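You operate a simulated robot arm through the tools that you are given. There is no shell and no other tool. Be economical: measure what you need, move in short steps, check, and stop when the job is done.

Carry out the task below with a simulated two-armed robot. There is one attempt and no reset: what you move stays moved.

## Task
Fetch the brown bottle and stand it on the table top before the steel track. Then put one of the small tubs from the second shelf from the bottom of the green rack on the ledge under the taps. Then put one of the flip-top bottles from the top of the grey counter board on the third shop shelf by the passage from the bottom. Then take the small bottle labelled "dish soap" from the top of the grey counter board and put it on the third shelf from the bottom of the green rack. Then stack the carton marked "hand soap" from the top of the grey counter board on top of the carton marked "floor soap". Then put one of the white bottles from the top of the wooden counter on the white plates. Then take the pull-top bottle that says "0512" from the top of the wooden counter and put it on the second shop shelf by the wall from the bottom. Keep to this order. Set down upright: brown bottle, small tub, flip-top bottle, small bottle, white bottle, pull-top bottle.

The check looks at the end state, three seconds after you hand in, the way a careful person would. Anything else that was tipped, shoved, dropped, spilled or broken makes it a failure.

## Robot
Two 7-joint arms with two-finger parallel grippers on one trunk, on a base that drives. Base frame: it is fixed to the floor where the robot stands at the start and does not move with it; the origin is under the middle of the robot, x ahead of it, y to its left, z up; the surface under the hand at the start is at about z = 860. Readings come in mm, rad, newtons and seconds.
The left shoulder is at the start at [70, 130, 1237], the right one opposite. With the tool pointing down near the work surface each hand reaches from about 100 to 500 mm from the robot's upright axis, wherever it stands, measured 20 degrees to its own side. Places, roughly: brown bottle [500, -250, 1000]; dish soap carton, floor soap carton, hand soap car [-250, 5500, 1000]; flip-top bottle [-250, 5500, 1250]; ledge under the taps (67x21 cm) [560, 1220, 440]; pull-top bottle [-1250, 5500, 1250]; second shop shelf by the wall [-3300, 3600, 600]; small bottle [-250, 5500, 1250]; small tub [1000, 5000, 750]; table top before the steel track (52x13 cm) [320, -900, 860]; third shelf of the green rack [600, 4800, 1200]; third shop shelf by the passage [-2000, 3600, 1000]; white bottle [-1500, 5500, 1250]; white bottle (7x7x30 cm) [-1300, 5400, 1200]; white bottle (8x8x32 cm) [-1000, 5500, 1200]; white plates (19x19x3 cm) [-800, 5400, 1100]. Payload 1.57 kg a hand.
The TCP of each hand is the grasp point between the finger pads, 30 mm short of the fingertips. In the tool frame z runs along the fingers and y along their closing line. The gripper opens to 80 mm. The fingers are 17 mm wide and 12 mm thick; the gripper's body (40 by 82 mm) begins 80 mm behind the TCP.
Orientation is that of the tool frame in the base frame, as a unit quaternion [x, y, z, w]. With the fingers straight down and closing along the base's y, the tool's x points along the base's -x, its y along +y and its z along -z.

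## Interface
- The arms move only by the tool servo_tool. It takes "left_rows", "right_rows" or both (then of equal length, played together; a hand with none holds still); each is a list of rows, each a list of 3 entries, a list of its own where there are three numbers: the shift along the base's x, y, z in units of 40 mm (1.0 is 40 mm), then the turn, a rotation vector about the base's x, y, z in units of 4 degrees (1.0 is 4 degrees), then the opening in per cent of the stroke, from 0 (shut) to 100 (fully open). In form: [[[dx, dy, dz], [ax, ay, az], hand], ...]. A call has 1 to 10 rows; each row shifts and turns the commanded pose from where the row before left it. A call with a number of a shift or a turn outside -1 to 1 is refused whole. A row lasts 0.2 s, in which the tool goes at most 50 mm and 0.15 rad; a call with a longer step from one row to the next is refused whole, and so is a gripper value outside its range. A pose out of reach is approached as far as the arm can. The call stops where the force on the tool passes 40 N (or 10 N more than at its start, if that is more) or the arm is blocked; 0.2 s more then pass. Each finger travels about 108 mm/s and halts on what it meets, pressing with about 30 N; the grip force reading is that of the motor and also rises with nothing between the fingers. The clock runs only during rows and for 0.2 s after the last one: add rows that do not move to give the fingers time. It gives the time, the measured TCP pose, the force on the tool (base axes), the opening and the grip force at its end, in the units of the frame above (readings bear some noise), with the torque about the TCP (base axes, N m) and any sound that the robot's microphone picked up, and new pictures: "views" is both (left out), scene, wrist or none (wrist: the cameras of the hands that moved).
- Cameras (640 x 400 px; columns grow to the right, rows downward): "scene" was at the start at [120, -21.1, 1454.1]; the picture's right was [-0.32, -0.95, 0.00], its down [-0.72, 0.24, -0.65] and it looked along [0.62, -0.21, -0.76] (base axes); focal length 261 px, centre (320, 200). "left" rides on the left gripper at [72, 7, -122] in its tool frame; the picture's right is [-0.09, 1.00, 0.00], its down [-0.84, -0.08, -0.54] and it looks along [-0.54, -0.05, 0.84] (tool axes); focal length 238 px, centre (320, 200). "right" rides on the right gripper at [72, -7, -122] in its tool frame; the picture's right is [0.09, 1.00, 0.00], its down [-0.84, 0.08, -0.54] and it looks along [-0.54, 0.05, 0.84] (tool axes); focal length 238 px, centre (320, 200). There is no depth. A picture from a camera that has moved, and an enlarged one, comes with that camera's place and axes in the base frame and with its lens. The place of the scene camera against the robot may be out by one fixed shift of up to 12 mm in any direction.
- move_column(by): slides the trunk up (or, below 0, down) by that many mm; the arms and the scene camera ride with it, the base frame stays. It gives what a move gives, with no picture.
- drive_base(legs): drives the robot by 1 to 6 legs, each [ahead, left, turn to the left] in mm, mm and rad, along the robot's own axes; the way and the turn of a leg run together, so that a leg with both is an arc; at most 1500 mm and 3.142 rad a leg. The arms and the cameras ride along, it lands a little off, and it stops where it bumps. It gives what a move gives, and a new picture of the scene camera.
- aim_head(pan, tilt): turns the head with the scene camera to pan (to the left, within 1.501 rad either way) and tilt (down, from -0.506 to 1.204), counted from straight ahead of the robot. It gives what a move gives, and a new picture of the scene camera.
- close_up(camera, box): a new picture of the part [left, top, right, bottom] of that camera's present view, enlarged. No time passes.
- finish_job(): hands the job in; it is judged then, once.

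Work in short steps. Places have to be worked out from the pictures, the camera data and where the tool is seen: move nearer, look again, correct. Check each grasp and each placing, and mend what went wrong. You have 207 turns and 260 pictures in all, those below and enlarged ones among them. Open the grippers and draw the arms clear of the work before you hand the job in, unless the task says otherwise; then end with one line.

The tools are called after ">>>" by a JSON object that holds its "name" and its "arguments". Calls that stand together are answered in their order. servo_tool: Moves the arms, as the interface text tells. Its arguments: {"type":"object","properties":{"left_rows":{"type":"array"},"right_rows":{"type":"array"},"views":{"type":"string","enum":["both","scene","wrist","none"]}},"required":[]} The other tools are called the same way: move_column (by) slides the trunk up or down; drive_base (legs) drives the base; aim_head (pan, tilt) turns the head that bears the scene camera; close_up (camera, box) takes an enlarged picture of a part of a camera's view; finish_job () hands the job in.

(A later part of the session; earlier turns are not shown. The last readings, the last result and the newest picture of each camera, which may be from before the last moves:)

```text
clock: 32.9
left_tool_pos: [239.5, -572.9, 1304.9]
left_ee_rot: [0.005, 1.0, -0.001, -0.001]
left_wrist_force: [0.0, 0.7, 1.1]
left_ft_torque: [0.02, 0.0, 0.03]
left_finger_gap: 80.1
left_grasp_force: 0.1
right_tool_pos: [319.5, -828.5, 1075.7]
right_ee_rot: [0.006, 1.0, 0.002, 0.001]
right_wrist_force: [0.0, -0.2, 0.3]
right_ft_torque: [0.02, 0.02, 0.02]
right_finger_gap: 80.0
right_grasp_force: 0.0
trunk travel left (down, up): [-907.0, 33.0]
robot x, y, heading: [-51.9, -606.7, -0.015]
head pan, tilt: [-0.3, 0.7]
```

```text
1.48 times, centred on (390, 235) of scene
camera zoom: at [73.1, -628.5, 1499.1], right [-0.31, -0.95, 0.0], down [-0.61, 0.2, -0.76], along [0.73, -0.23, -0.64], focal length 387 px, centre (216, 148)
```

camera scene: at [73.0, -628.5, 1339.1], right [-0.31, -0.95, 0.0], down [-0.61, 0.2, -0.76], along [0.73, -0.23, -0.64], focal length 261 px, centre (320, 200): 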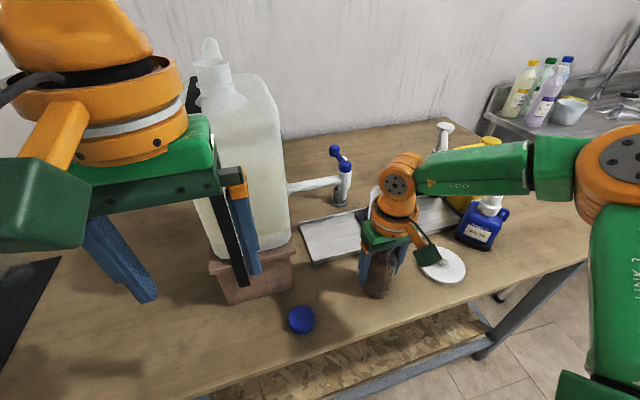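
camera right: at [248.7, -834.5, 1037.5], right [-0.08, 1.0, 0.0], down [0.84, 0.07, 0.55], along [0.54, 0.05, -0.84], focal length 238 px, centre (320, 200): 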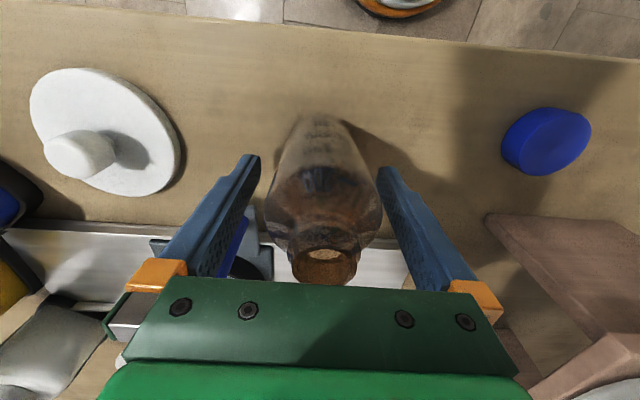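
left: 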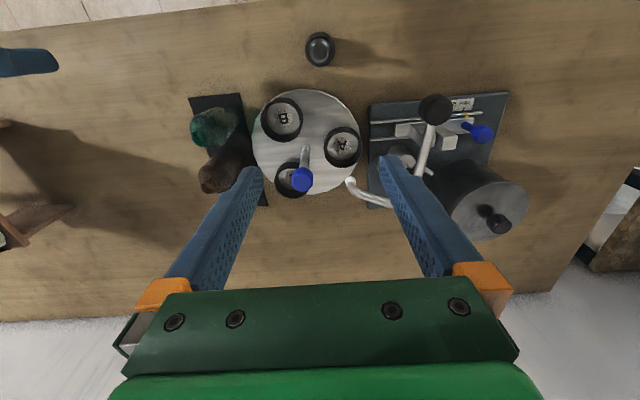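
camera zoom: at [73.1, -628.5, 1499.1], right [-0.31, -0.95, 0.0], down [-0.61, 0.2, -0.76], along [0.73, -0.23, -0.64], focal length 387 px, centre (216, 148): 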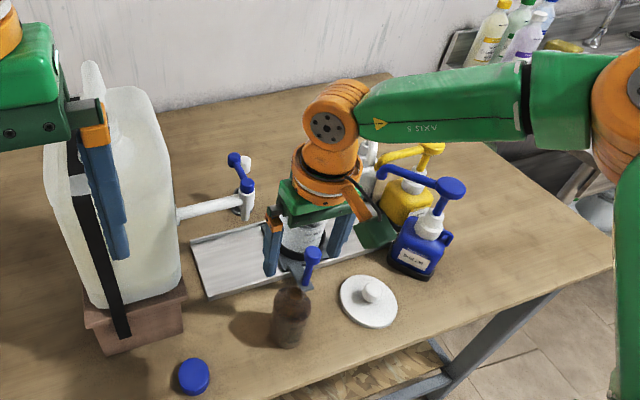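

The brown bottle stands upright before the track. Now I retract the right hand, back off, and turn left to look toward the rest of the shop.

>>> {"name": "servo_tool", "arguments": {"right_rows": [[[-1, 0.3, 0.2], [0, 0, 0], 100], [[-1, 0.3, 0.2], [0, 0, 0], 100], [[-1, 0.3, 0.2], [0, 0, 0], 100]], "views": "none"}}

>>> {"name": "aim_head", "arguments": {"pan": 0, "tilt": 0.25}}

>>> {"name": "drive_base", "arguments": {"legs": [[-500, 0, 0], [0, 0, 1.58]]}}

```text
clock: 33.7
left_tool_pos: [238.3, -570.9, 1306.3]
left_ee_rot: [0.005, 1.0, 0.0, 0.0]
left_wrist_force: [-0.3, -0.5, 0.5]
left_ft_torque: [-0.02, 0.02, 0.02]
left_finger_gap: 80.1
left_grasp_force: 0.0
right_tool_pos: [198.3, -792.1, 1099.0]
right_ee_rot: [0.007, 1.0, 0.002, 0.003]
right_wrist_force: [0.1, 0.4, 0.5]
right_ft_torque: [0.01, -0.01, 0.0]
right_finger_gap: 80.3
right_grasp_force: 0.1
trunk travel left (down, up): [-907.0, 33.0]
robot x, y, heading: [-55.8, -606.6, -0.007]
head pan, tilt: [-0.3, 0.7]
```

```text
clock: 34.6
left_tool_pos: [238.8, -572.3, 1304.2]
left_ee_rot: [0.005, 1.0, 0.0, 0.0]
left_wrist_force: [0.4, 0.0, 0.3]
left_ft_torque: [-0.03, 0.03, 0.0]
left_finger_gap: 79.7
left_grasp_force: 0.1
right_tool_pos: [199.8, -792.3, 1100.2]
right_ee_rot: [0.005, 1.0, 0.002, 0.002]
right_wrist_force: [-0.1, -0.2, 0.4]
right_ft_torque: [-0.01, 0.0, 0.0]
right_finger_gap: 80.0
right_grasp_force: 0.0
trunk travel left (down, up): [-907.0, 33.0]
robot x, y, heading: [-54.3, -607.0, -0.014]
head pan, tilt: [0.0, 0.25]
camera scene: at [85.7, -603.6, 1539.9], right [-0.01, -1.0, 0.0], down [-0.25, 0.0, -0.97], along [0.97, -0.01, -0.25], focal length 261 px, centre (320, 200)
```

scene: 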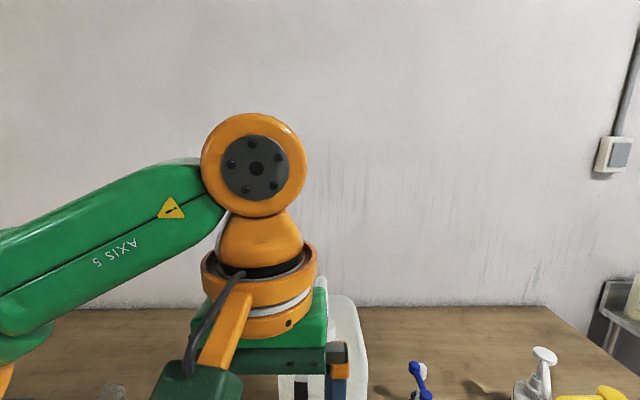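

```text
clock: 41.3
left_tool_pos: [-578.1, -305.3, 1305.6]
left_ee_rot: [-0.694, 0.72, 0.0, -0.001]
left_wrist_force: [-0.7, -0.5, 0.1]
left_ft_torque: [-0.04, 0.03, 0.01]
left_finger_gap: 80.2
left_grasp_force: 0.0
right_tool_pos: [-358.9, -350.8, 1099.9]
right_ee_rot: [-0.692, 0.722, 0.003, 0.0]
right_wrist_force: [0.4, 0.1, 0.5]
right_ft_torque: [0.02, 0.01, 0.0]
right_finger_gap: 80.1
right_grasp_force: 0.0
trunk travel left (down, up): [-907.0, 33.0]
robot x, y, heading: [-549.9, -601.0, 1.539]
head pan, tilt: [0.0, 0.25]
camera scene: at [-551.1, -451.7, 1540.0], right [1.0, -0.04, 0.0], down [-0.01, -0.25, -0.97], along [0.04, 0.97, -0.25], focal length 261 px, centre (320, 200)
```

scene: 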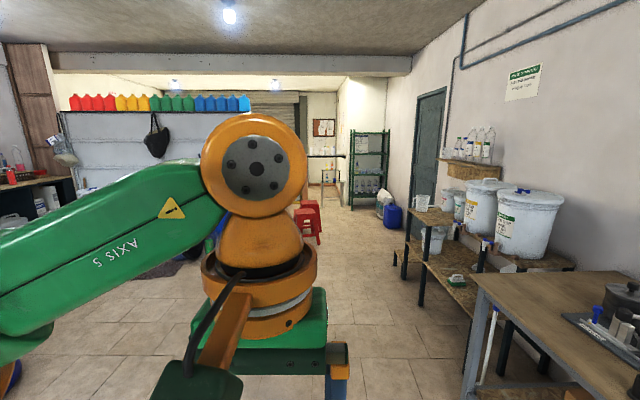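

The aisle is open ahead, red stools stand near [-520, 3040], the green rack at the back near [350..1100, 4870]. I drive ahead along x≈-350 to y≈1900 and look again.

>>> {"name": "drive_base", "arguments": {"legs": [[1500, -100, 0.03], [1000, -50, 0]]}}

>>> {"name": "aim_head", "arguments": {"pan": -0.45, "tilt": 0.2}}

```text
refused: leg 1 is longer than a leg can be; nothing moved
```

```text
clock: 42.2
left_tool_pos: [-577.4, -305.9, 1304.8]
left_ee_rot: [-0.694, 0.72, -0.001, -0.001]
left_wrist_force: [0.1, 0.0, -0.4]
left_ft_torque: [-0.01, 0.02, -0.02]
left_finger_gap: 79.9
left_grasp_force: 0.1
right_tool_pos: [-359.5, -350.9, 1099.3]
right_ee_rot: [-0.693, 0.721, 0.002, 0.0]
right_wrist_force: [-0.9, 0.5, -0.4]
right_ft_torque: [0.03, -0.02, 0.01]
right_finger_gap: 79.9
right_grasp_force: 0.2
trunk travel left (down, up): [-907.0, 33.0]
robot x, y, heading: [-554.3, -601.8, 1.532]
head pan, tilt: [-0.45, 0.201]
camera scene: at [-511.5, -462.7, 1544.5], right [0.88, -0.47, 0.0], down [-0.09, -0.18, -0.98], along [0.46, 0.87, -0.2], focal length 261 px, centre (320, 200)
```

scene: 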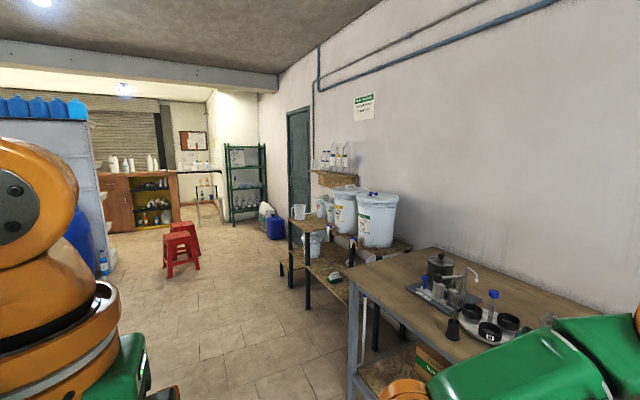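

Good overview. Driving ahead in legs within the limit.

>>> {"name": "drive_base", "arguments": {"legs": [[1450, -100, 0.03], [1050, -50, 0]]}}

```text
clock: 54.6
left_tool_pos: [-382.2, 2226.1, 1304.4]
left_ee_rot: [-0.704, 0.711, 0.0, 0.0]
left_wrist_force: [-0.4, -1.0, 0.0]
left_ft_torque: [0.03, 0.01, 0.04]
left_finger_gap: 80.1
left_grasp_force: 0.0
right_tool_pos: [-162.3, 2188.3, 1100.7]
right_ee_rot: [-0.704, 0.71, 0.003, 0.001]
right_wrist_force: [-0.1, -0.7, -0.2]
right_ft_torque: [0.03, -0.01, 0.01]
right_finger_gap: 80.0
right_grasp_force: 0.1
trunk travel left (down, up): [-907.0, 33.0]
robot x, y, heading: [-349.2, 1938.1, 1.559]
head pan, tilt: [-0.45, 0.201]
camera scene: at [-310.5, 2070.5, 1544.6], right [0.9, -0.44, 0.0], down [-0.09, -0.18, -0.98], along [0.43, 0.88, -0.2], focal length 261 px, centre (320, 200)
```

scene: 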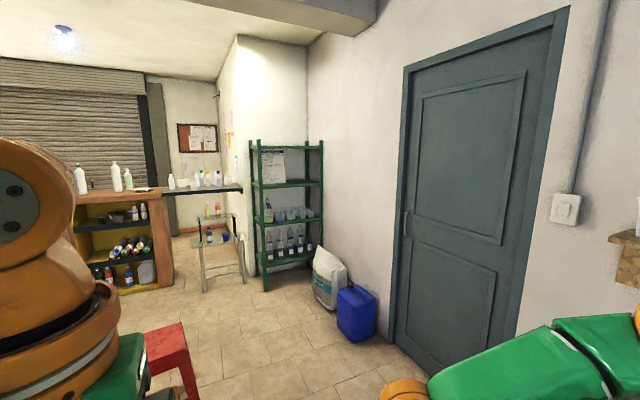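

The rack's front-left foot is near [281, 4689]; a sack at ~[780, 4080] and a blue drum at ~[797, 3598] stand right of the approach. I drive to about [150, 3700] and look at the rack.

>>> {"name": "drive_base", "arguments": {"legs": [[600, -450, 0], [1100, 0, 0]]}}

>>> {"name": "aim_head", "arguments": {"pan": -0.3, "tilt": 0.5}}

```text
clock: 63.8
left_tool_pos: [119.5, 3897.5, 1305.3]
left_ee_rot: [-0.696, 0.718, 0.0, 0.0]
left_wrist_force: [0.2, -0.8, -0.3]
left_ft_torque: [0.05, 0.02, 0.0]
left_finger_gap: 79.6
left_grasp_force: 0.0
right_tool_pos: [338.1, 3853.6, 1100.8]
right_ee_rot: [-0.696, 0.718, 0.003, 0.001]
right_wrist_force: [0.2, 0.5, 0.0]
right_ft_torque: [0.01, 0.0, -0.02]
right_finger_gap: 80.1
right_grasp_force: 0.1
trunk travel left (down, up): [-907.0, 33.0]
robot x, y, heading: [144.3, 3605.9, 1.538]
head pan, tilt: [-0.45, 0.201]
camera scene: at [187.3, 3740.6, 1544.6], right [0.89, -0.46, 0.0], down [-0.09, -0.18, -0.98], along [0.45, 0.87, -0.2], focal length 261 px, centre (320, 200)
```

scene: 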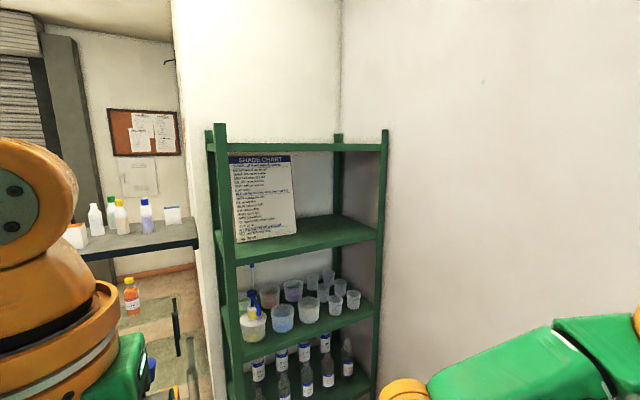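

```text
clock: 64.6
left_tool_pos: [118.7, 3898.4, 1305.0]
left_ee_rot: [-0.696, 0.718, -0.002, -0.001]
left_wrist_force: [0.0, -0.3, -0.3]
left_ft_torque: [-0.01, -0.02, 0.0]
left_finger_gap: 80.2
left_grasp_force: 0.0
right_tool_pos: [339.4, 3855.0, 1099.3]
right_ee_rot: [-0.695, 0.719, 0.003, 0.0]
right_wrist_force: [0.1, -1.0, -0.1]
right_ft_torque: [0.0, 0.01, -0.02]
right_finger_gap: 79.9
right_grasp_force: 0.0
trunk travel left (down, up): [-907.0, 33.0]
robot x, y, heading: [149.8, 3607.9, 1.543]
head pan, tilt: [-0.3, 0.499]
camera scene: at [173.8, 3745.5, 1516.9], right [0.95, -0.33, 0.0], down [-0.16, -0.45, -0.88], along [0.29, 0.83, -0.48], focal length 261 px, centre (320, 200)
```

scene: 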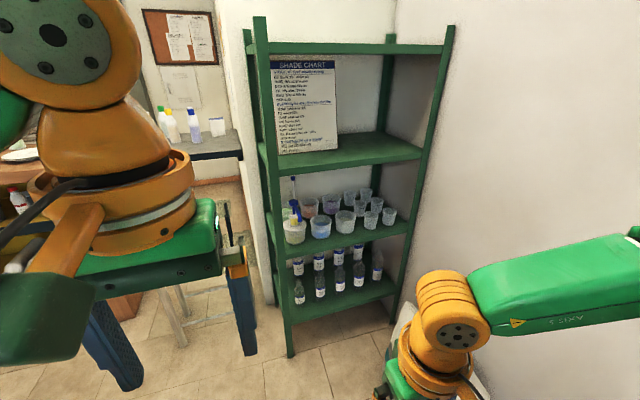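

The rack is visible: tubs on the second shelf, the smaller ones at right. I enlarge the view of the tubs.

>>> {"name": "close_up", "arguments": {"camera": "scene", "box": [250, 160, 440, 280]}}

```text
3.33 times, centred on (345, 220) of scene
camera zoom: at [173.8, 3745.5, 1516.9], right [0.95, -0.33, 0.0], down [-0.16, -0.45, -0.88], along [0.29, 0.83, -0.48], focal length 870 px, centre (237, 133)
```

zoom: 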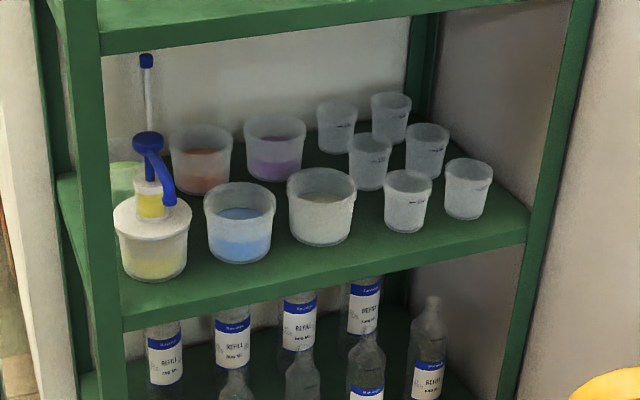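

Six small tubs stand at the right; the front pair are near [832,4783] and [948,4785], shelf top z≈690. I check where the sack and drum limit the robot's stance.

>>> {"name": "aim_head", "arguments": {"pan": -0.75, "tilt": 0.95}}

```text
clock: 65.5
left_tool_pos: [119.5, 3898.7, 1304.9]
left_ee_rot: [-0.696, 0.718, -0.001, -0.001]
left_wrist_force: [0.7, 0.0, 0.5]
left_ft_torque: [0.04, -0.02, -0.03]
left_finger_gap: 79.9
left_grasp_force: 0.1
right_tool_pos: [338.0, 3854.6, 1099.5]
right_ee_rot: [-0.695, 0.719, 0.002, 0.0]
right_wrist_force: [-0.6, 0.6, -0.7]
right_ft_torque: [0.02, -0.01, -0.01]
right_finger_gap: 80.0
right_grasp_force: 0.0
trunk travel left (down, up): [-907.0, 33.0]
robot x, y, heading: [146.1, 3608.0, 1.539]
head pan, tilt: [-0.75, 0.949]
camera scene: at [195.3, 3711.0, 1479.4], right [0.71, -0.7, 0.0], down [-0.57, -0.58, -0.58], along [0.41, 0.41, -0.81], focal length 261 px, centre (320, 200)
```

scene: 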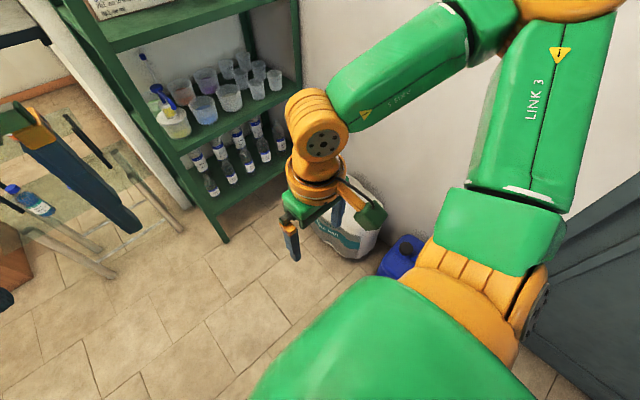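

The sack's left edge is near x≈720 (y 4000–4290), so I'll stand at about x=400. I retract the left hand, drive to about [400, 4300] and lower the trunk.

>>> {"name": "servo_tool", "arguments": {"left_rows": [[[-0.5, -1, 0], [0, 0, 0], 100], [[-0.5, -1, 0], [0, 0, 0], 100], [[-0.5, -1, 0], [0, 0, 0], 100], [[0, -0.5, 0], [0, 0, 0], 100]], "views": "none"}}

>>> {"name": "drive_base", "arguments": {"legs": [[700, -235, 0.03]]}}

>>> {"name": "move_column", "arguments": {"by": -300}}

>>> {"name": "aim_head", "arguments": {"pan": -0.6, "tilt": 0.5}}

```text
clock: 66.5
left_tool_pos: [58.4, 3758.0, 1305.2]
left_ee_rot: [-0.696, 0.718, 0.0, -0.001]
left_wrist_force: [-0.4, -0.1, -0.4]
left_ft_torque: [0.0, 0.01, 0.0]
left_finger_gap: 80.0
left_grasp_force: 0.1
right_tool_pos: [339.1, 3856.1, 1100.6]
right_ee_rot: [-0.695, 0.719, 0.003, -0.001]
right_wrist_force: [-0.2, 0.3, 0.2]
right_ft_torque: [-0.01, -0.01, 0.01]
right_finger_gap: 79.9
right_grasp_force: 0.0
trunk travel left (down, up): [-907.0, 33.0]
robot x, y, heading: [144.9, 3604.3, 1.542]
head pan, tilt: [-0.75, 0.949]
```

```text
clock: 70.6
left_tool_pos: [307.1, 4464.6, 1305.9]
left_ee_rot: [-0.703, 0.711, 0.0, 0.001]
left_wrist_force: [-0.4, 0.8, -0.3]
left_ft_torque: [0.0, 0.01, 0.01]
left_finger_gap: 80.2
left_grasp_force: 0.0
right_tool_pos: [584.9, 4568.1, 1099.7]
right_ee_rot: [-0.703, 0.711, 0.003, 0.001]
right_wrist_force: [0.2, -1.9, 0.0]
right_ft_torque: [-0.01, 0.01, -0.01]
right_finger_gap: 80.1
right_grasp_force: 0.1
trunk travel left (down, up): [-907.0, 33.0]
robot x, y, heading: [399.5, 4317.5, 1.558]
head pan, tilt: [-0.75, 0.949]
camera scene: at [445.1, 4419.4, 1479.5], right [0.72, -0.69, 0.0], down [-0.56, -0.59, -0.58], along [0.4, 0.42, -0.81], focal length 261 px, centre (320, 200)
```

scene: 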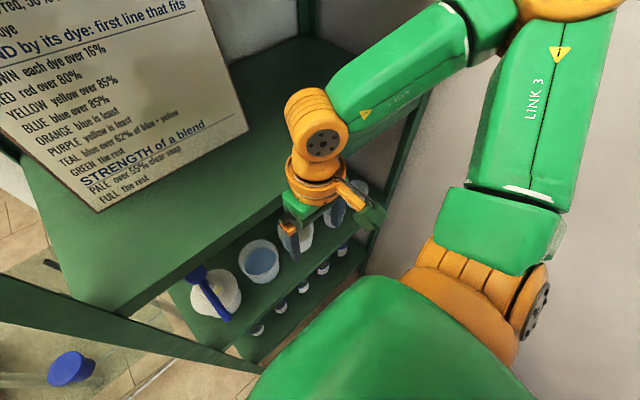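

```text
clock: 73.6
left_tool_pos: [307.7, 4466.0, 1004.5]
left_ee_rot: [-0.703, 0.711, -0.001, 0.0]
left_wrist_force: [0.0, 0.1, -0.2]
left_ft_torque: [0.01, -0.03, -0.01]
left_finger_gap: 80.0
left_grasp_force: 0.2
right_tool_pos: [586.2, 4568.6, 798.7]
right_ee_rot: [-0.702, 0.712, 0.003, -0.001]
right_wrist_force: [0.4, -0.3, 0.2]
right_ft_torque: [0.01, -0.04, 0.0]
right_finger_gap: 80.0
right_grasp_force: 0.1
trunk travel left (down, up): [-607.0, 333.0]
robot x, y, heading: [397.8, 4316.5, 1.556]
head pan, tilt: [-0.75, 0.949]
```

```text
clock: 74.5
left_tool_pos: [308.0, 4465.7, 1004.8]
left_ee_rot: [-0.704, 0.71, -0.001, 0.0]
left_wrist_force: [0.2, -0.1, -0.6]
left_ft_torque: [-0.02, -0.01, -0.01]
left_finger_gap: 79.9
left_grasp_force: 0.1
right_tool_pos: [585.4, 4567.7, 799.8]
right_ee_rot: [-0.703, 0.711, 0.003, 0.0]
right_wrist_force: [-1.0, -0.6, 0.1]
right_ft_torque: [0.0, -0.01, 0.03]
right_finger_gap: 80.0
right_grasp_force: 0.1
trunk travel left (down, up): [-607.0, 333.0]
robot x, y, heading: [396.7, 4315.0, 1.556]
head pan, tilt: [-0.6, 0.499]
camera scene: at [447.7, 4442.8, 1216.7], right [0.82, -0.57, 0.0], down [-0.28, -0.39, -0.88], along [0.5, 0.72, -0.48], focal length 261 px, centre (320, 200)
```

scene: 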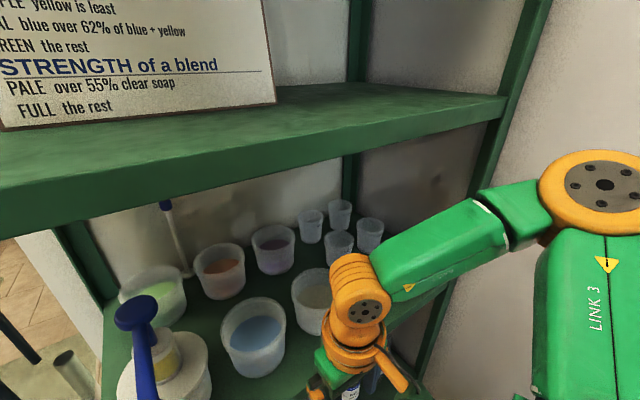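

Camera shows clear space between the shelves. I now turn the right tool: first yaw 30° to the right, then begin pitching forward while moving right-ahead outside the rack.

>>> {"name": "servo_tool", "arguments": {"right_rows": [[[0.2, 0, 0], [0, 0, -1], 100], [[0.2, 0, 0], [0, 0, -1], 100], [[0.2, 0, 0], [0, 0, -1], 100], [[0.2, 0, 0], [0, 0, -1], 100], [[0.2, 0, 0], [0, 0, -1], 100], [[0.2, 0, 0], [0, 0, -1], 100], [[0.2, 0, 0], [0, 0, -1], 100], [[0.2, 0, 0], [0, 0, -0.5], 100]], "views": "none"}}

>>> {"name": "servo_tool", "arguments": {"right_rows": [[[0.25, 0.12, 0], [1, -0.577, 0], 100], [[0.25, 0.12, 0], [1, -0.577, 0], 100], [[0.25, 0.12, 0], [1, -0.577, 0], 100], [[0.25, 0.12, 0], [1, -0.577, 0], 100], [[0.25, 0.12, 0], [1, -0.577, 0], 100], [[0.25, 0.12, 0], [1, -0.577, 0], 100], [[0.25, 0.12, 0], [1, -0.577, 0], 100], [[0.25, 0.12, 0], [1, -0.577, 0], 100]], "views": "scene"}}

```text
clock: 76.3
left_tool_pos: [308.1, 4465.5, 1004.5]
left_ee_rot: [-0.703, 0.711, 0.0, 0.0]
left_wrist_force: [-0.3, 0.6, -0.5]
left_ft_torque: [0.01, -0.02, 0.01]
left_finger_gap: 79.8
left_grasp_force: 0.0
right_tool_pos: [650.4, 4568.5, 798.2]
right_ee_rot: [-0.494, 0.869, 0.003, 0.001]
right_wrist_force: [0.1, -1.4, 0.0]
right_ft_torque: [-0.02, -0.02, -0.02]
right_finger_gap: 80.2
right_grasp_force: 0.0
trunk travel left (down, up): [-607.0, 333.0]
robot x, y, heading: [399.3, 4316.0, 1.561]
head pan, tilt: [-0.6, 0.499]
```

```text
clock: 78.1
left_tool_pos: [307.0, 4465.1, 1006.4]
left_ee_rot: [-0.703, 0.711, 0.0, -0.001]
left_wrist_force: [-0.1, -0.4, 0.2]
left_ft_torque: [-0.01, -0.05, -0.02]
left_finger_gap: 80.1
left_grasp_force: 0.0
right_tool_pos: [745.2, 4633.3, 803.2]
right_ee_rot: [-0.469, 0.823, 0.163, 0.274]
right_wrist_force: [1.2, 0.1, 0.2]
right_ft_torque: [-0.01, 0.01, -0.01]
right_finger_gap: 80.0
right_grasp_force: 0.1
right hand out of reach, approached as far as the arm can: row 4, 5, 6, 7, 8
trunk travel left (down, up): [-607.0, 333.0]
robot x, y, heading: [399.8, 4314.0, 1.558]
head pan, tilt: [-0.6, 0.499]
camera scene: at [447.9, 4442.9, 1216.8], right [0.82, -0.57, 0.0], down [-0.28, -0.39, -0.88], along [0.5, 0.72, -0.48], focal length 261 px, centre (320, 200)
```

scene: 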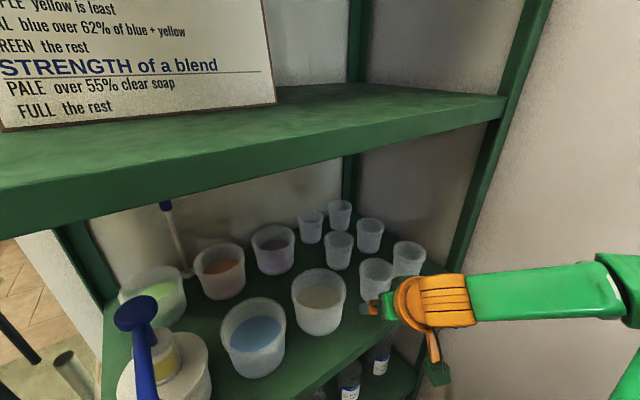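

The arm was at its inner limit (too close to the shoulder). I back the base 110 mm so the pitch can be finished outside the rack.

>>> {"name": "drive_base", "arguments": {"legs": [[-110, 0, 0]]}}

>>> {"name": "servo_tool", "arguments": {"right_rows": [[[0.15, 0.26, 0], [1, -0.577, 0], 100], [[0.15, 0.26, 0], [1, -0.577, 0], 100], [[0.15, 0.26, 0], [1, -0.577, 0], 100], [[0.15, 0.26, 0], [1, -0.577, 0], 100], [[0.15, 0.26, 0], [1, -0.577, 0], 100], [[0.15, 0.26, 0], [1, -0.577, 0], 100], [[0.15, 0.26, 0], [1, -0.577, 0], 100], [[0.15, 0.26, 0], [1, -0.577, 0], 100]]}}

```text
clock: 79.3
left_tool_pos: [306.6, 4358.4, 1005.1]
left_ee_rot: [-0.703, 0.711, -0.002, -0.001]
left_wrist_force: [-0.3, 1.0, -0.1]
left_ft_torque: [0.03, 0.0, 0.0]
left_finger_gap: 79.8
left_grasp_force: 0.1
right_tool_pos: [742.9, 4526.2, 802.1]
right_ee_rot: [-0.47, 0.824, 0.161, 0.273]
right_wrist_force: [-0.5, -0.6, 0.7]
right_ft_torque: [-0.02, 0.0, -0.03]
right_finger_gap: 80.0
right_grasp_force: 0.1
trunk travel left (down, up): [-607.0, 333.0]
robot x, y, heading: [396.1, 4205.2, 1.562]
head pan, tilt: [-0.6, 0.499]
camera scene: at [446.5, 4334.2, 1216.7], right [0.82, -0.57, 0.0], down [-0.27, -0.39, -0.88], along [0.5, 0.72, -0.48], focal length 261 px, centre (320, 200)
```

scene: 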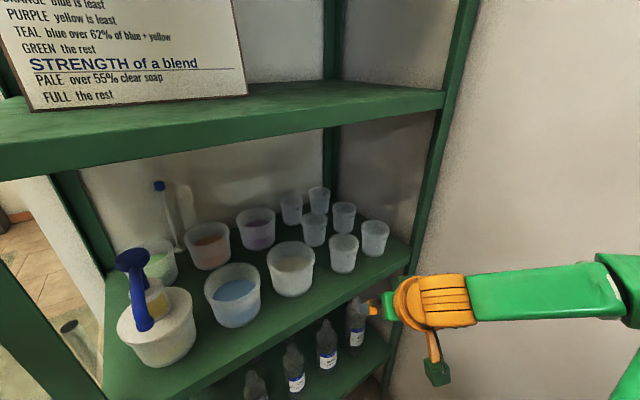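

```text
clock: 81.1
left_tool_pos: [306.2, 4356.1, 1005.1]
left_ee_rot: [-0.704, 0.71, -0.001, -0.001]
left_wrist_force: [0.5, 0.1, -0.4]
left_ft_torque: [0.01, 0.01, 0.03]
left_finger_gap: 79.9
left_grasp_force: 0.0
right_tool_pos: [768.4, 4565.3, 803.8]
right_ee_rot: [-0.439, 0.768, 0.238, 0.402]
right_wrist_force: [-0.8, 0.1, 0.3]
right_ft_torque: [0.01, -0.01, 0.05]
right_finger_gap: 79.8
right_grasp_force: 0.1
right hand out of reach, approached as far as the arm can: row 5, 6, 7, 8
trunk travel left (down, up): [-607.0, 333.0]
robot x, y, heading: [395.0, 4204.8, 1.563]
head pan, tilt: [-0.6, 0.499]
camera scene: at [446.4, 4333.3, 1216.8], right [0.82, -0.57, 0.0], down [-0.27, -0.39, -0.88], along [0.5, 0.72, -0.48], focal length 261 px, centre (320, 200)
camera right: at [703.8, 4439.6, 813.4], right [-0.89, 0.46, -0.06], down [-0.04, 0.06, 1.0], along [0.46, 0.89, -0.03], focal length 238 px, centre (320, 200)
```

scene: 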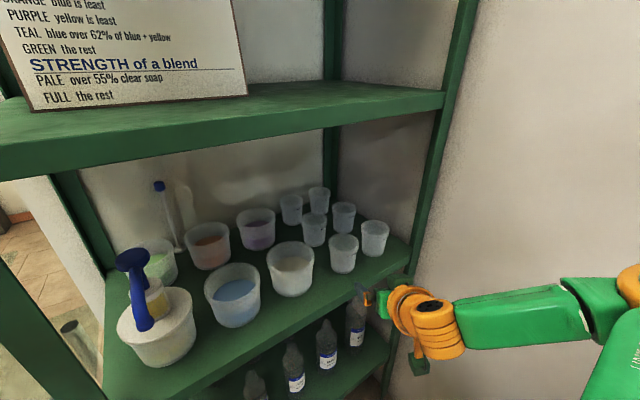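
right: 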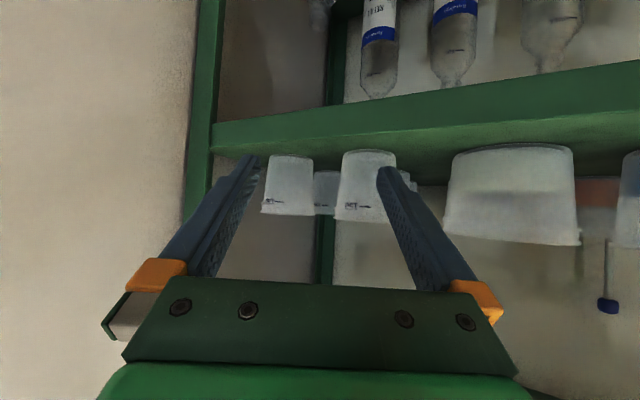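

Combining the views: front-left small tub at ≈[778, 4703], shelf top z≈752, rim z≈825, ~70 mm wide. The tool points 34° below horizontal, which suits. I shift left to line up the approach.

>>> {"name": "servo_tool", "arguments": {"right_rows": [[[-0.7, 0, 0], [0, 0, 0], 100], [[-0.7, 0.2, -0.1], [0, 0, 0], 100], [[0, 0, 0], [0, 0, 0], 100]]}}

```text
clock: 81.9
left_tool_pos: [306.5, 4355.9, 1005.6]
left_ee_rot: [-0.703, 0.711, 0.0, -0.001]
left_wrist_force: [0.4, 0.4, 0.1]
left_ft_torque: [0.02, 0.0, 0.01]
left_finger_gap: 79.9
left_grasp_force: 0.0
right_tool_pos: [712.6, 4581.0, 797.7]
right_ee_rot: [-0.438, 0.767, 0.238, 0.403]
right_wrist_force: [0.1, 0.1, 0.6]
right_ft_torque: [-0.01, -0.01, 0.03]
right_finger_gap: 80.1
right_grasp_force: 0.2
right hand out of reach, approached as far as the arm can: row 1
trunk travel left (down, up): [-607.0, 333.0]
robot x, y, heading: [398.0, 4206.2, 1.56]
head pan, tilt: [-0.6, 0.499]
camera scene: at [446.5, 4332.8, 1216.9], right [0.82, -0.57, 0.0], down [-0.27, -0.39, -0.88], along [0.5, 0.72, -0.48], focal length 261 px, centre (320, 200)
camera right: at [649.2, 4455.8, 807.2], right [-0.89, 0.46, -0.06], down [-0.04, 0.06, 1.0], along [0.46, 0.89, -0.03], focal length 238 px, centre (320, 200)
```

scene: 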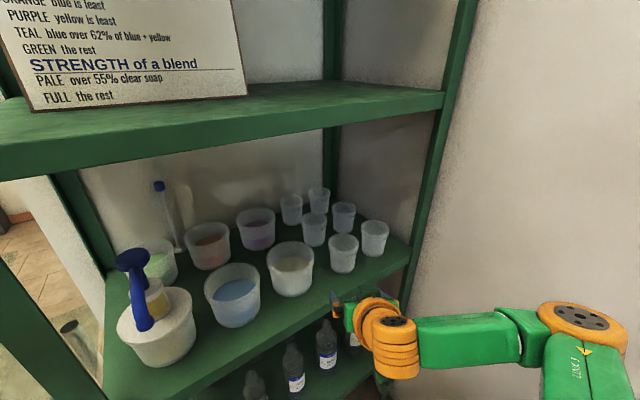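
right: 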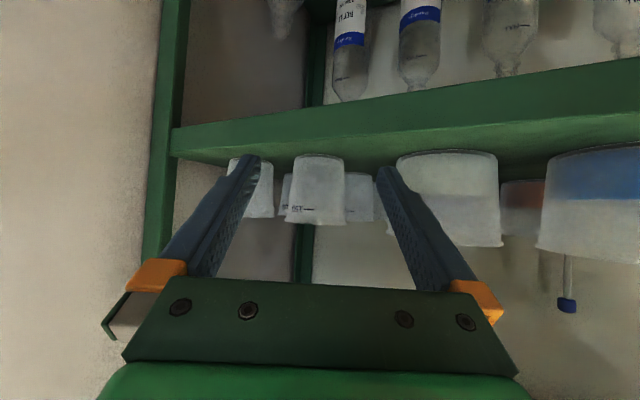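

The tub sits midway between the fingers and lies straight ahead: Δ≈(66,120). I go 60% of the way.

>>> {"name": "servo_tool", "arguments": {"right_rows": [[[0.33, 0.6, -0.05], [0, 0, 0], 100], [[0.33, 0.6, -0.05], [0, 0, 0], 100], [[0.33, 0.6, -0.05], [0, 0, 0], 100], [[0, 0, 0], [0, 0, 0], 100]]}}

```text
clock: 82.9
left_tool_pos: [307.0, 4357.2, 1004.8]
left_ee_rot: [-0.703, 0.711, -0.001, -0.001]
left_wrist_force: [-0.7, -0.6, -0.7]
left_ft_torque: [0.02, -0.01, -0.01]
left_finger_gap: 80.0
left_grasp_force: 0.0
right_tool_pos: [753.7, 4651.2, 791.7]
right_ee_rot: [-0.438, 0.769, 0.236, 0.401]
right_wrist_force: [0.7, 0.1, 0.8]
right_ft_torque: [0.02, 0.0, -0.03]
right_finger_gap: 80.1
right_grasp_force: 0.1
trunk travel left (down, up): [-607.0, 333.0]
robot x, y, heading: [397.0, 4205.0, 1.557]
head pan, tilt: [-0.6, 0.499]
camera scene: at [446.3, 4333.1, 1216.9], right [0.82, -0.57, 0.0], down [-0.27, -0.39, -0.88], along [0.5, 0.72, -0.48], focal length 261 px, centre (320, 200)
camera right: at [688.9, 4525.1, 801.3], right [-0.89, 0.46, -0.06], down [-0.04, 0.05, 1.0], along [0.46, 0.89, -0.03], focal length 238 px, centre (320, 200)
```

scene: 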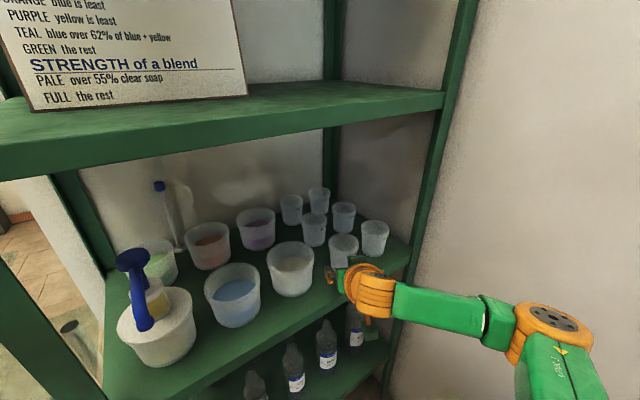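
right: 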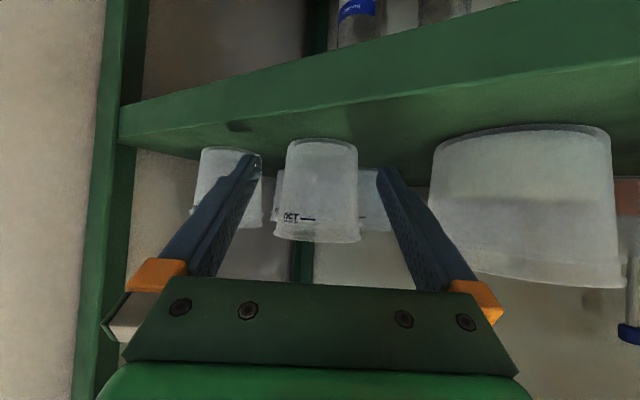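

Still centred. I advance the remaining ~56 mm and close.

>>> {"name": "servo_tool", "arguments": {"right_rows": [[[0.33, 0.62, -0.05], [0, 0, 0], 100], [[0.3, 0.56, -0.05], [0, 0, 0], 100], [[0, 0, 0], [0, 0, 0], 100], [[0, 0, 0], [0, 0, 0], 60], [[0, 0, 0], [0, 0, 0], 55], [[0, 0, 0], [0, 0, 0], 55], [[0, 0, 0], [0, 0, 0], 55]]}}

```text
clock: 84.5
left_tool_pos: [306.8, 4357.1, 1004.7]
left_ee_rot: [-0.703, 0.711, 0.0, 0.0]
left_wrist_force: [-0.5, 0.6, -0.2]
left_ft_torque: [0.0, 0.0, 0.0]
left_finger_gap: 79.8
left_grasp_force: 0.1
right_tool_pos: [776.9, 4698.4, 789.0]
right_ee_rot: [-0.438, 0.769, 0.236, 0.402]
right_wrist_force: [0.1, -0.7, -0.2]
right_ft_torque: [0.02, -0.02, 0.03]
right_finger_gap: 63.2
right_grasp_force: 29.9
trunk travel left (down, up): [-607.0, 333.0]
robot x, y, heading: [394.8, 4200.4, 1.559]
head pan, tilt: [-0.6, 0.499]
camera scene: at [446.5, 4333.4, 1216.8], right [0.82, -0.57, 0.0], down [-0.27, -0.39, -0.88], along [0.5, 0.72, -0.48], focal length 261 px, centre (320, 200)
camera right: at [712.8, 4572.3, 799.0], right [-0.89, 0.46, -0.06], down [-0.04, 0.06, 1.0], along [0.46, 0.89, -0.03], focal length 238 px, centre (320, 200)
```

scene: 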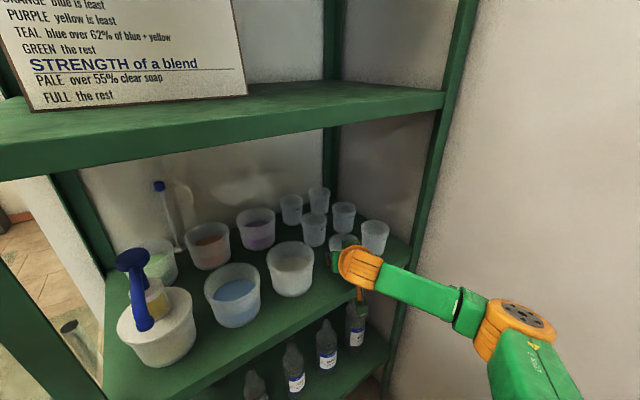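
right: 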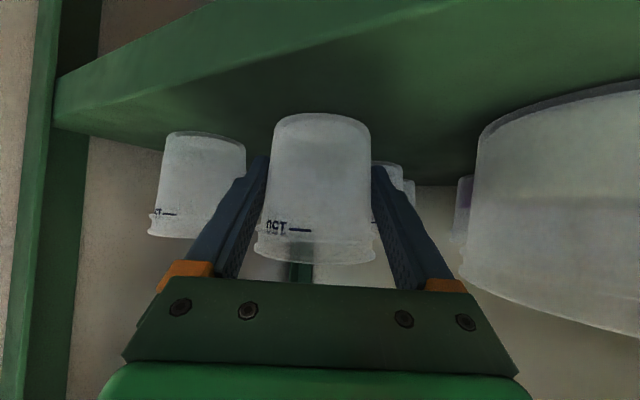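

Gripped (63 mm). I lift 50 mm with the trunk and back the base straight out 400 mm.

>>> {"name": "move_column", "arguments": {"by": 50}}

>>> {"name": "drive_base", "arguments": {"legs": [[-400, 0, 0]]}}

```text
clock: 85.4
left_tool_pos: [305.9, 4356.8, 1055.6]
left_ee_rot: [-0.703, 0.711, 0.0, 0.0]
left_wrist_force: [0.4, 0.0, 0.3]
left_ft_torque: [0.02, 0.0, -0.02]
left_finger_gap: 80.0
left_grasp_force: 0.1
right_tool_pos: [777.7, 4697.5, 838.4]
right_ee_rot: [-0.438, 0.769, 0.236, 0.401]
right_wrist_force: [-0.8, 0.5, -0.9]
right_ft_torque: [-0.01, 0.02, -0.01]
right_finger_gap: 63.0
right_grasp_force: 30.0
trunk travel left (down, up): [-657.0, 283.0]
robot x, y, heading: [396.5, 4203.6, 1.562]
head pan, tilt: [-0.6, 0.499]
```

```text
clock: 87.9
left_tool_pos: [302.9, 3959.2, 1055.4]
left_ee_rot: [-0.705, 0.709, -0.001, -0.001]
left_wrist_force: [-0.4, 0.0, 1.2]
left_ft_torque: [0.03, 0.03, -0.02]
left_finger_gap: 80.0
left_grasp_force: 0.0
right_tool_pos: [771.2, 4300.8, 839.1]
right_ee_rot: [-0.441, 0.768, 0.238, 0.4]
right_wrist_force: [-0.6, 0.2, -0.9]
right_ft_torque: [0.01, 0.04, 0.01]
right_finger_gap: 63.0
right_grasp_force: 29.9
trunk travel left (down, up): [-657.0, 283.0]
robot x, y, heading: [394.4, 3809.4, 1.559]
head pan, tilt: [-0.6, 0.499]
camera scene: at [442.6, 3936.2, 1266.7], right [0.82, -0.57, 0.0], down [-0.27, -0.39, -0.88], along [0.5, 0.72, -0.48], focal length 261 px, centre (320, 200)
```

scene: 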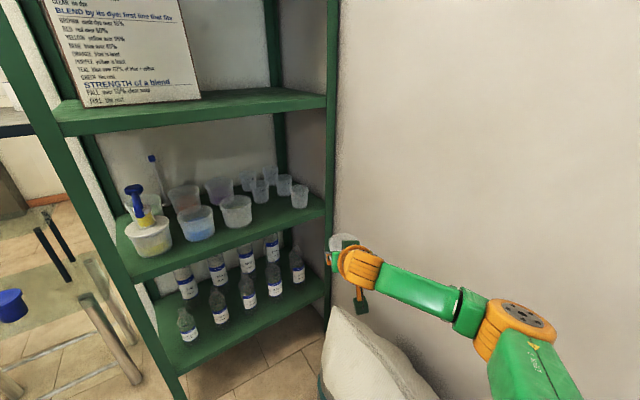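

Tub is out safely. I move away diagonally back-left, then turn to face the taps (+x) near y≈1300.

>>> {"name": "drive_base", "arguments": {"legs": [[-1200, 550, 0], [-1150, 150, 0], [0, 0, -1.56]]}}

>>> {"name": "aim_head", "arguments": {"pan": 0, "tilt": 0.5}}

```text
clock: 103.9
left_tool_pos: [-156.9, 1548.5, 1054.3]
left_ee_rot: [-0.006, 1.0, 0.001, -0.002]
left_wrist_force: [0.7, 0.8, -0.4]
left_ft_torque: [0.02, -0.02, 0.01]
left_finger_gap: 80.0
left_grasp_force: 0.1
right_tool_pos: [193.8, 1084.9, 838.4]
right_ee_rot: [0.224, 0.856, -0.112, 0.453]
right_wrist_force: [0.6, 0.7, -1.0]
right_ft_torque: [-0.02, -0.02, 0.05]
right_finger_gap: 62.0
right_grasp_force: 30.6
trunk travel left (down, up): [-657.0, 283.0]
robot x, y, heading: [-307.9, 1460.0, 0.011]
head pan, tilt: [-0.6, 0.499]
camera scene: at [-185.2, 1408.3, 1266.8], right [-0.56, -0.83, 0.0], down [-0.4, 0.27, -0.88], along [0.73, -0.49, -0.48], focal length 261 px, centre (320, 200)
```

scene: 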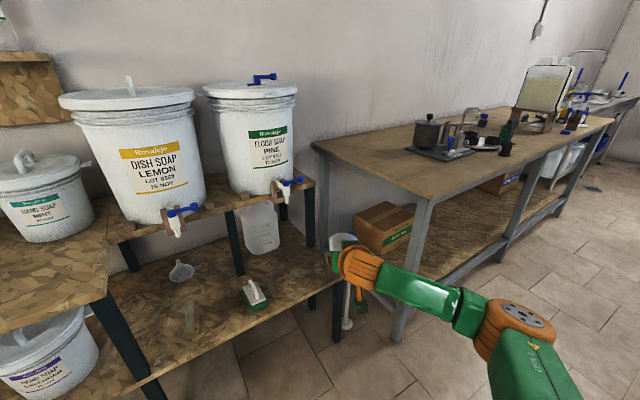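

```text
clock: 104.9
left_tool_pos: [-157.3, 1548.0, 1054.9]
left_ee_rot: [-0.005, 1.0, 0.001, -0.001]
left_wrist_force: [0.4, -0.1, 0.7]
left_ft_torque: [-0.01, 0.0, 0.0]
left_finger_gap: 80.3
left_grasp_force: 0.0
right_tool_pos: [192.7, 1085.8, 838.6]
right_ee_rot: [0.225, 0.856, -0.112, 0.453]
right_wrist_force: [0.4, -0.7, 1.1]
right_ft_torque: [-0.02, 0.0, -0.03]
right_finger_gap: 62.0
right_grasp_force: 30.2
trunk travel left (down, up): [-657.0, 283.0]
robot x, y, heading: [-304.0, 1452.5, 0.01]
head pan, tilt: [0.0, 0.499]
camera scene: at [-169.8, 1459.7, 1266.8], right [0.01, -1.0, 0.0], down [-0.48, 0.0, -0.88], along [0.88, 0.01, -0.48], focal length 261 px, centre (320, 200)
```

scene: 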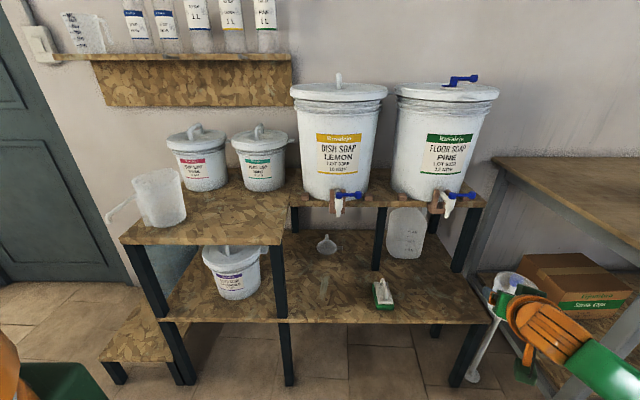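

The ledge under the taps spans about x 455–665, y 890–1560 at z≈440. I enlarge it to check what stands there.

>>> {"name": "close_up", "arguments": {"camera": "scene", "box": [270, 180, 510, 340]}}

```text
2.50 times, centred on (390, 260) of scene
camera zoom: at [-169.8, 1459.7, 1266.8], right [0.01, -1.0, 0.0], down [-0.48, 0.0, -0.88], along [0.88, 0.01, -0.48], focal length 653 px, centre (145, 50)
```

zoom: 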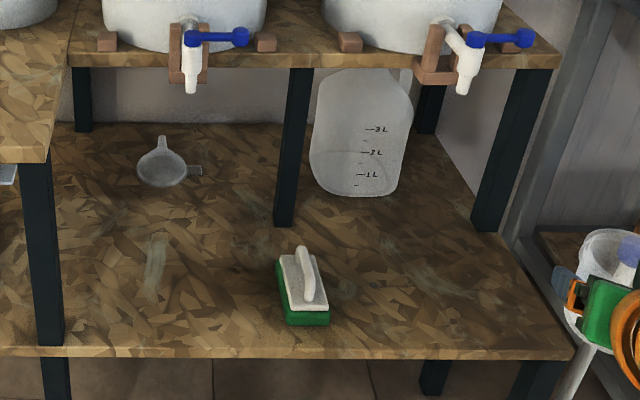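

Only a scrub brush sits there; spot [560,1060] is free. I drive ahead 367 and right 20 mm.

>>> {"name": "drive_base", "arguments": {"legs": [[362, -15, 0]]}}

>>> {"name": "move_column", "arguments": {"by": -330}}

>>> {"name": "aim_head", "arguments": {"pan": -0.5, "tilt": 0.6}}

```text
clock: 107.2
left_tool_pos: [191.3, 1545.2, 1055.7]
left_ee_rot: [-0.005, 1.0, -0.004, 0.004]
left_wrist_force: [0.3, 0.0, -0.2]
left_ft_torque: [0.0, -0.01, -0.01]
left_finger_gap: 80.1
left_grasp_force: 0.1
right_tool_pos: [542.5, 1081.1, 842.3]
right_ee_rot: [0.224, 0.856, -0.114, 0.452]
right_wrist_force: [-19.1, 12.2, 9.7]
right_ft_torque: [-0.63, -0.27, -0.39]
right_finger_gap: 63.6
right_grasp_force: 29.7
trunk travel left (down, up): [-657.0, 283.0]
robot x, y, heading: [44.7, 1441.4, 0.01]
head pan, tilt: [0.0, 0.499]
stopped in leg 1: the force on the tool passed its limit at 50 N (the readings are from after the stop); the commanded pose is now the measured one
camera scene: at [177.1, 1456.8, 1268.1], right [0.01, -1.0, 0.01], down [-0.47, -0.01, -0.88], along [0.88, 0.01, -0.47], focal length 261 px, centre (320, 200)
```

scene: 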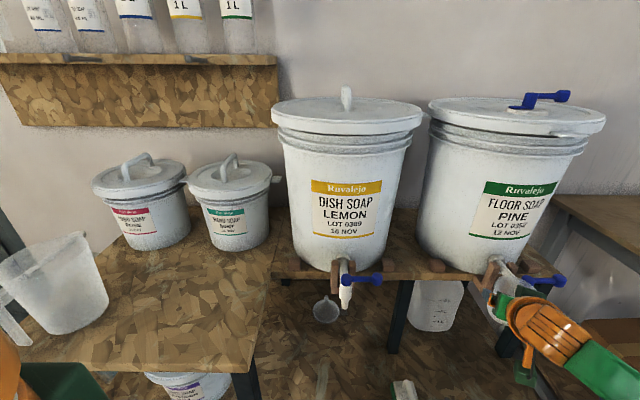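

```text
clock: 110.5
left_tool_pos: [198.2, 1539.4, 725.3]
left_ee_rot: [-0.005, 1.0, 0.001, -0.002]
left_wrist_force: [-0.8, 1.1, -0.1]
left_ft_torque: [0.01, -0.01, 0.01]
left_finger_gap: 80.1
left_grasp_force: 0.0
right_tool_pos: [548.7, 1076.0, 505.2]
right_ee_rot: [0.226, 0.858, -0.112, 0.447]
right_wrist_force: [0.7, 0.2, -0.4]
right_ft_torque: [0.0, -0.02, -0.01]
right_finger_gap: 63.7
right_grasp_force: 30.3
trunk travel left (down, up): [-327.0, 613.0]
robot x, y, heading: [53.5, 1446.2, 0.006]
head pan, tilt: [0.0, 0.499]
```

```text
clock: 111.4
left_tool_pos: [200.0, 1538.3, 724.5]
left_ee_rot: [-0.005, 1.0, 0.0, -0.001]
left_wrist_force: [0.4, 0.6, 0.4]
left_ft_torque: [-0.01, -0.02, 0.01]
left_finger_gap: 80.2
left_grasp_force: 0.0
right_tool_pos: [548.8, 1074.6, 506.4]
right_ee_rot: [0.225, 0.858, -0.112, 0.448]
right_wrist_force: [0.5, 0.1, 0.2]
right_ft_torque: [0.0, -0.03, -0.03]
right_finger_gap: 63.8
right_grasp_force: 30.0
trunk travel left (down, up): [-327.0, 613.0]
robot x, y, heading: [50.8, 1444.7, 0.008]
head pan, tilt: [-0.499, 0.6]
camera scene: at [174.8, 1407.3, 927.7], right [-0.47, -0.88, 0.0], down [-0.5, 0.27, -0.83], along [0.73, -0.39, -0.56], focal length 261 px, centre (320, 200)
```

scene: 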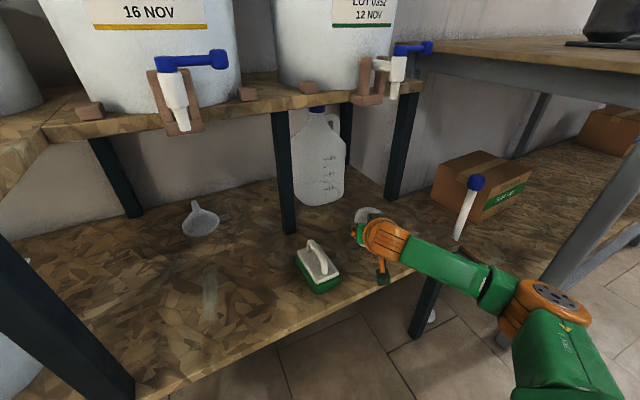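

The tub brushed the pine tap on the way (the tap sits higher and further forward than I judged), but it and the bucket look in place. I check the grasp on the tub.

>>> {"name": "close_up", "arguments": {"camera": "right", "box": [0, 0, 640, 400]}}

>>> {"name": "close_up", "arguments": {"camera": "scene", "box": [280, 20, 480, 300]}}

```text
1.00 times, centred on (320, 200) of right (not enlarged: the box is as wide or as high as the picture)
camera zoom: at [423.6, 1138.3, 517.3], right [0.44, 0.9, -0.07], down [0.07, 0.04, 1.0], along [0.9, -0.44, -0.04], focal length 238 px, centre (320, 200)
```

zoom: 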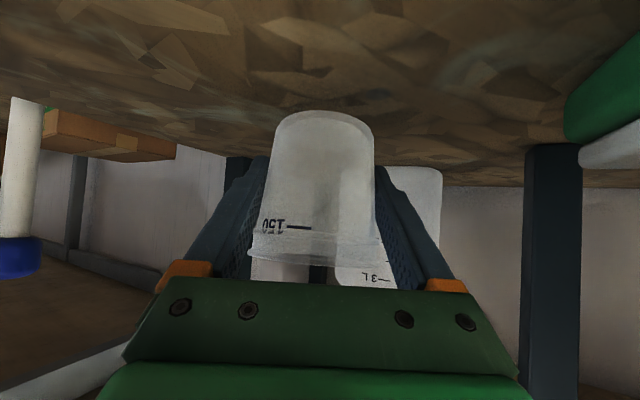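

```text
1.43 times, centred on (380, 160) of scene
camera zoom: at [174.8, 1407.3, 927.7], right [-0.47, -0.88, 0.0], down [-0.5, 0.27, -0.83], along [0.73, -0.39, -0.56], focal length 373 px, centre (234, 257)
```

zoom: 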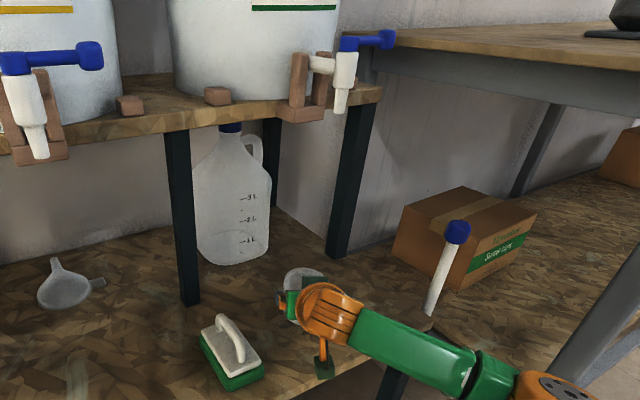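

The tub sits in the grip as before. I lower gently: 24 mm, then small steps until contact.

>>> {"name": "servo_tool", "arguments": {"right_rows": [[[0, 0, -0.3], [0, 0, 0], 55], [[0, 0, -0.3], [0, 0, 0], 55], [[0, 0, -0.1], [0, 0, 0], 55], [[0, 0, -0.05], [0, 0, 0], 55], [[0, 0, 0], [0, 0, 0], 55]], "views": "wrist"}}

```text
clock: 112.6
left_tool_pos: [198.0, 1542.3, 726.0]
left_ee_rot: [-0.006, 1.0, -0.002, 0.002]
left_wrist_force: [-0.5, -0.2, 0.6]
left_ft_torque: [0.03, 0.0, -0.01]
left_finger_gap: 80.2
left_grasp_force: 0.0
right_tool_pos: [548.2, 1077.0, 480.5]
right_ee_rot: [0.224, 0.857, -0.113, 0.451]
right_wrist_force: [4.2, 0.7, 21.5]
right_ft_torque: [0.13, 0.29, -0.04]
right_finger_gap: 61.5
right_grasp_force: 30.5
trunk travel left (down, up): [-327.0, 613.0]
robot x, y, heading: [48.1, 1440.9, 0.01]
head pan, tilt: [-0.499, 0.6]
camera right: at [422.0, 1140.2, 490.1], right [0.44, 0.9, -0.07], down [0.06, 0.05, 1.0], along [0.9, -0.44, -0.03], focal length 238 px, centre (320, 200)
```

right: 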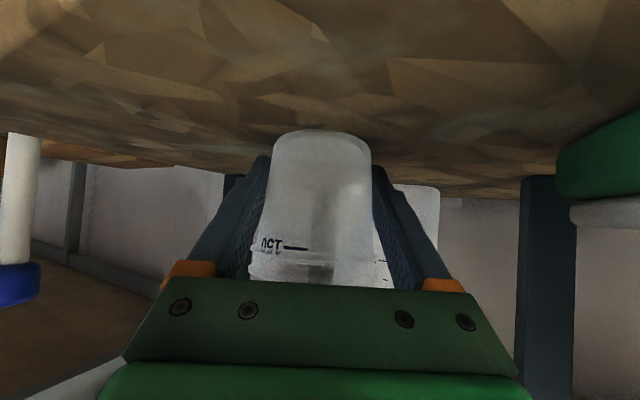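

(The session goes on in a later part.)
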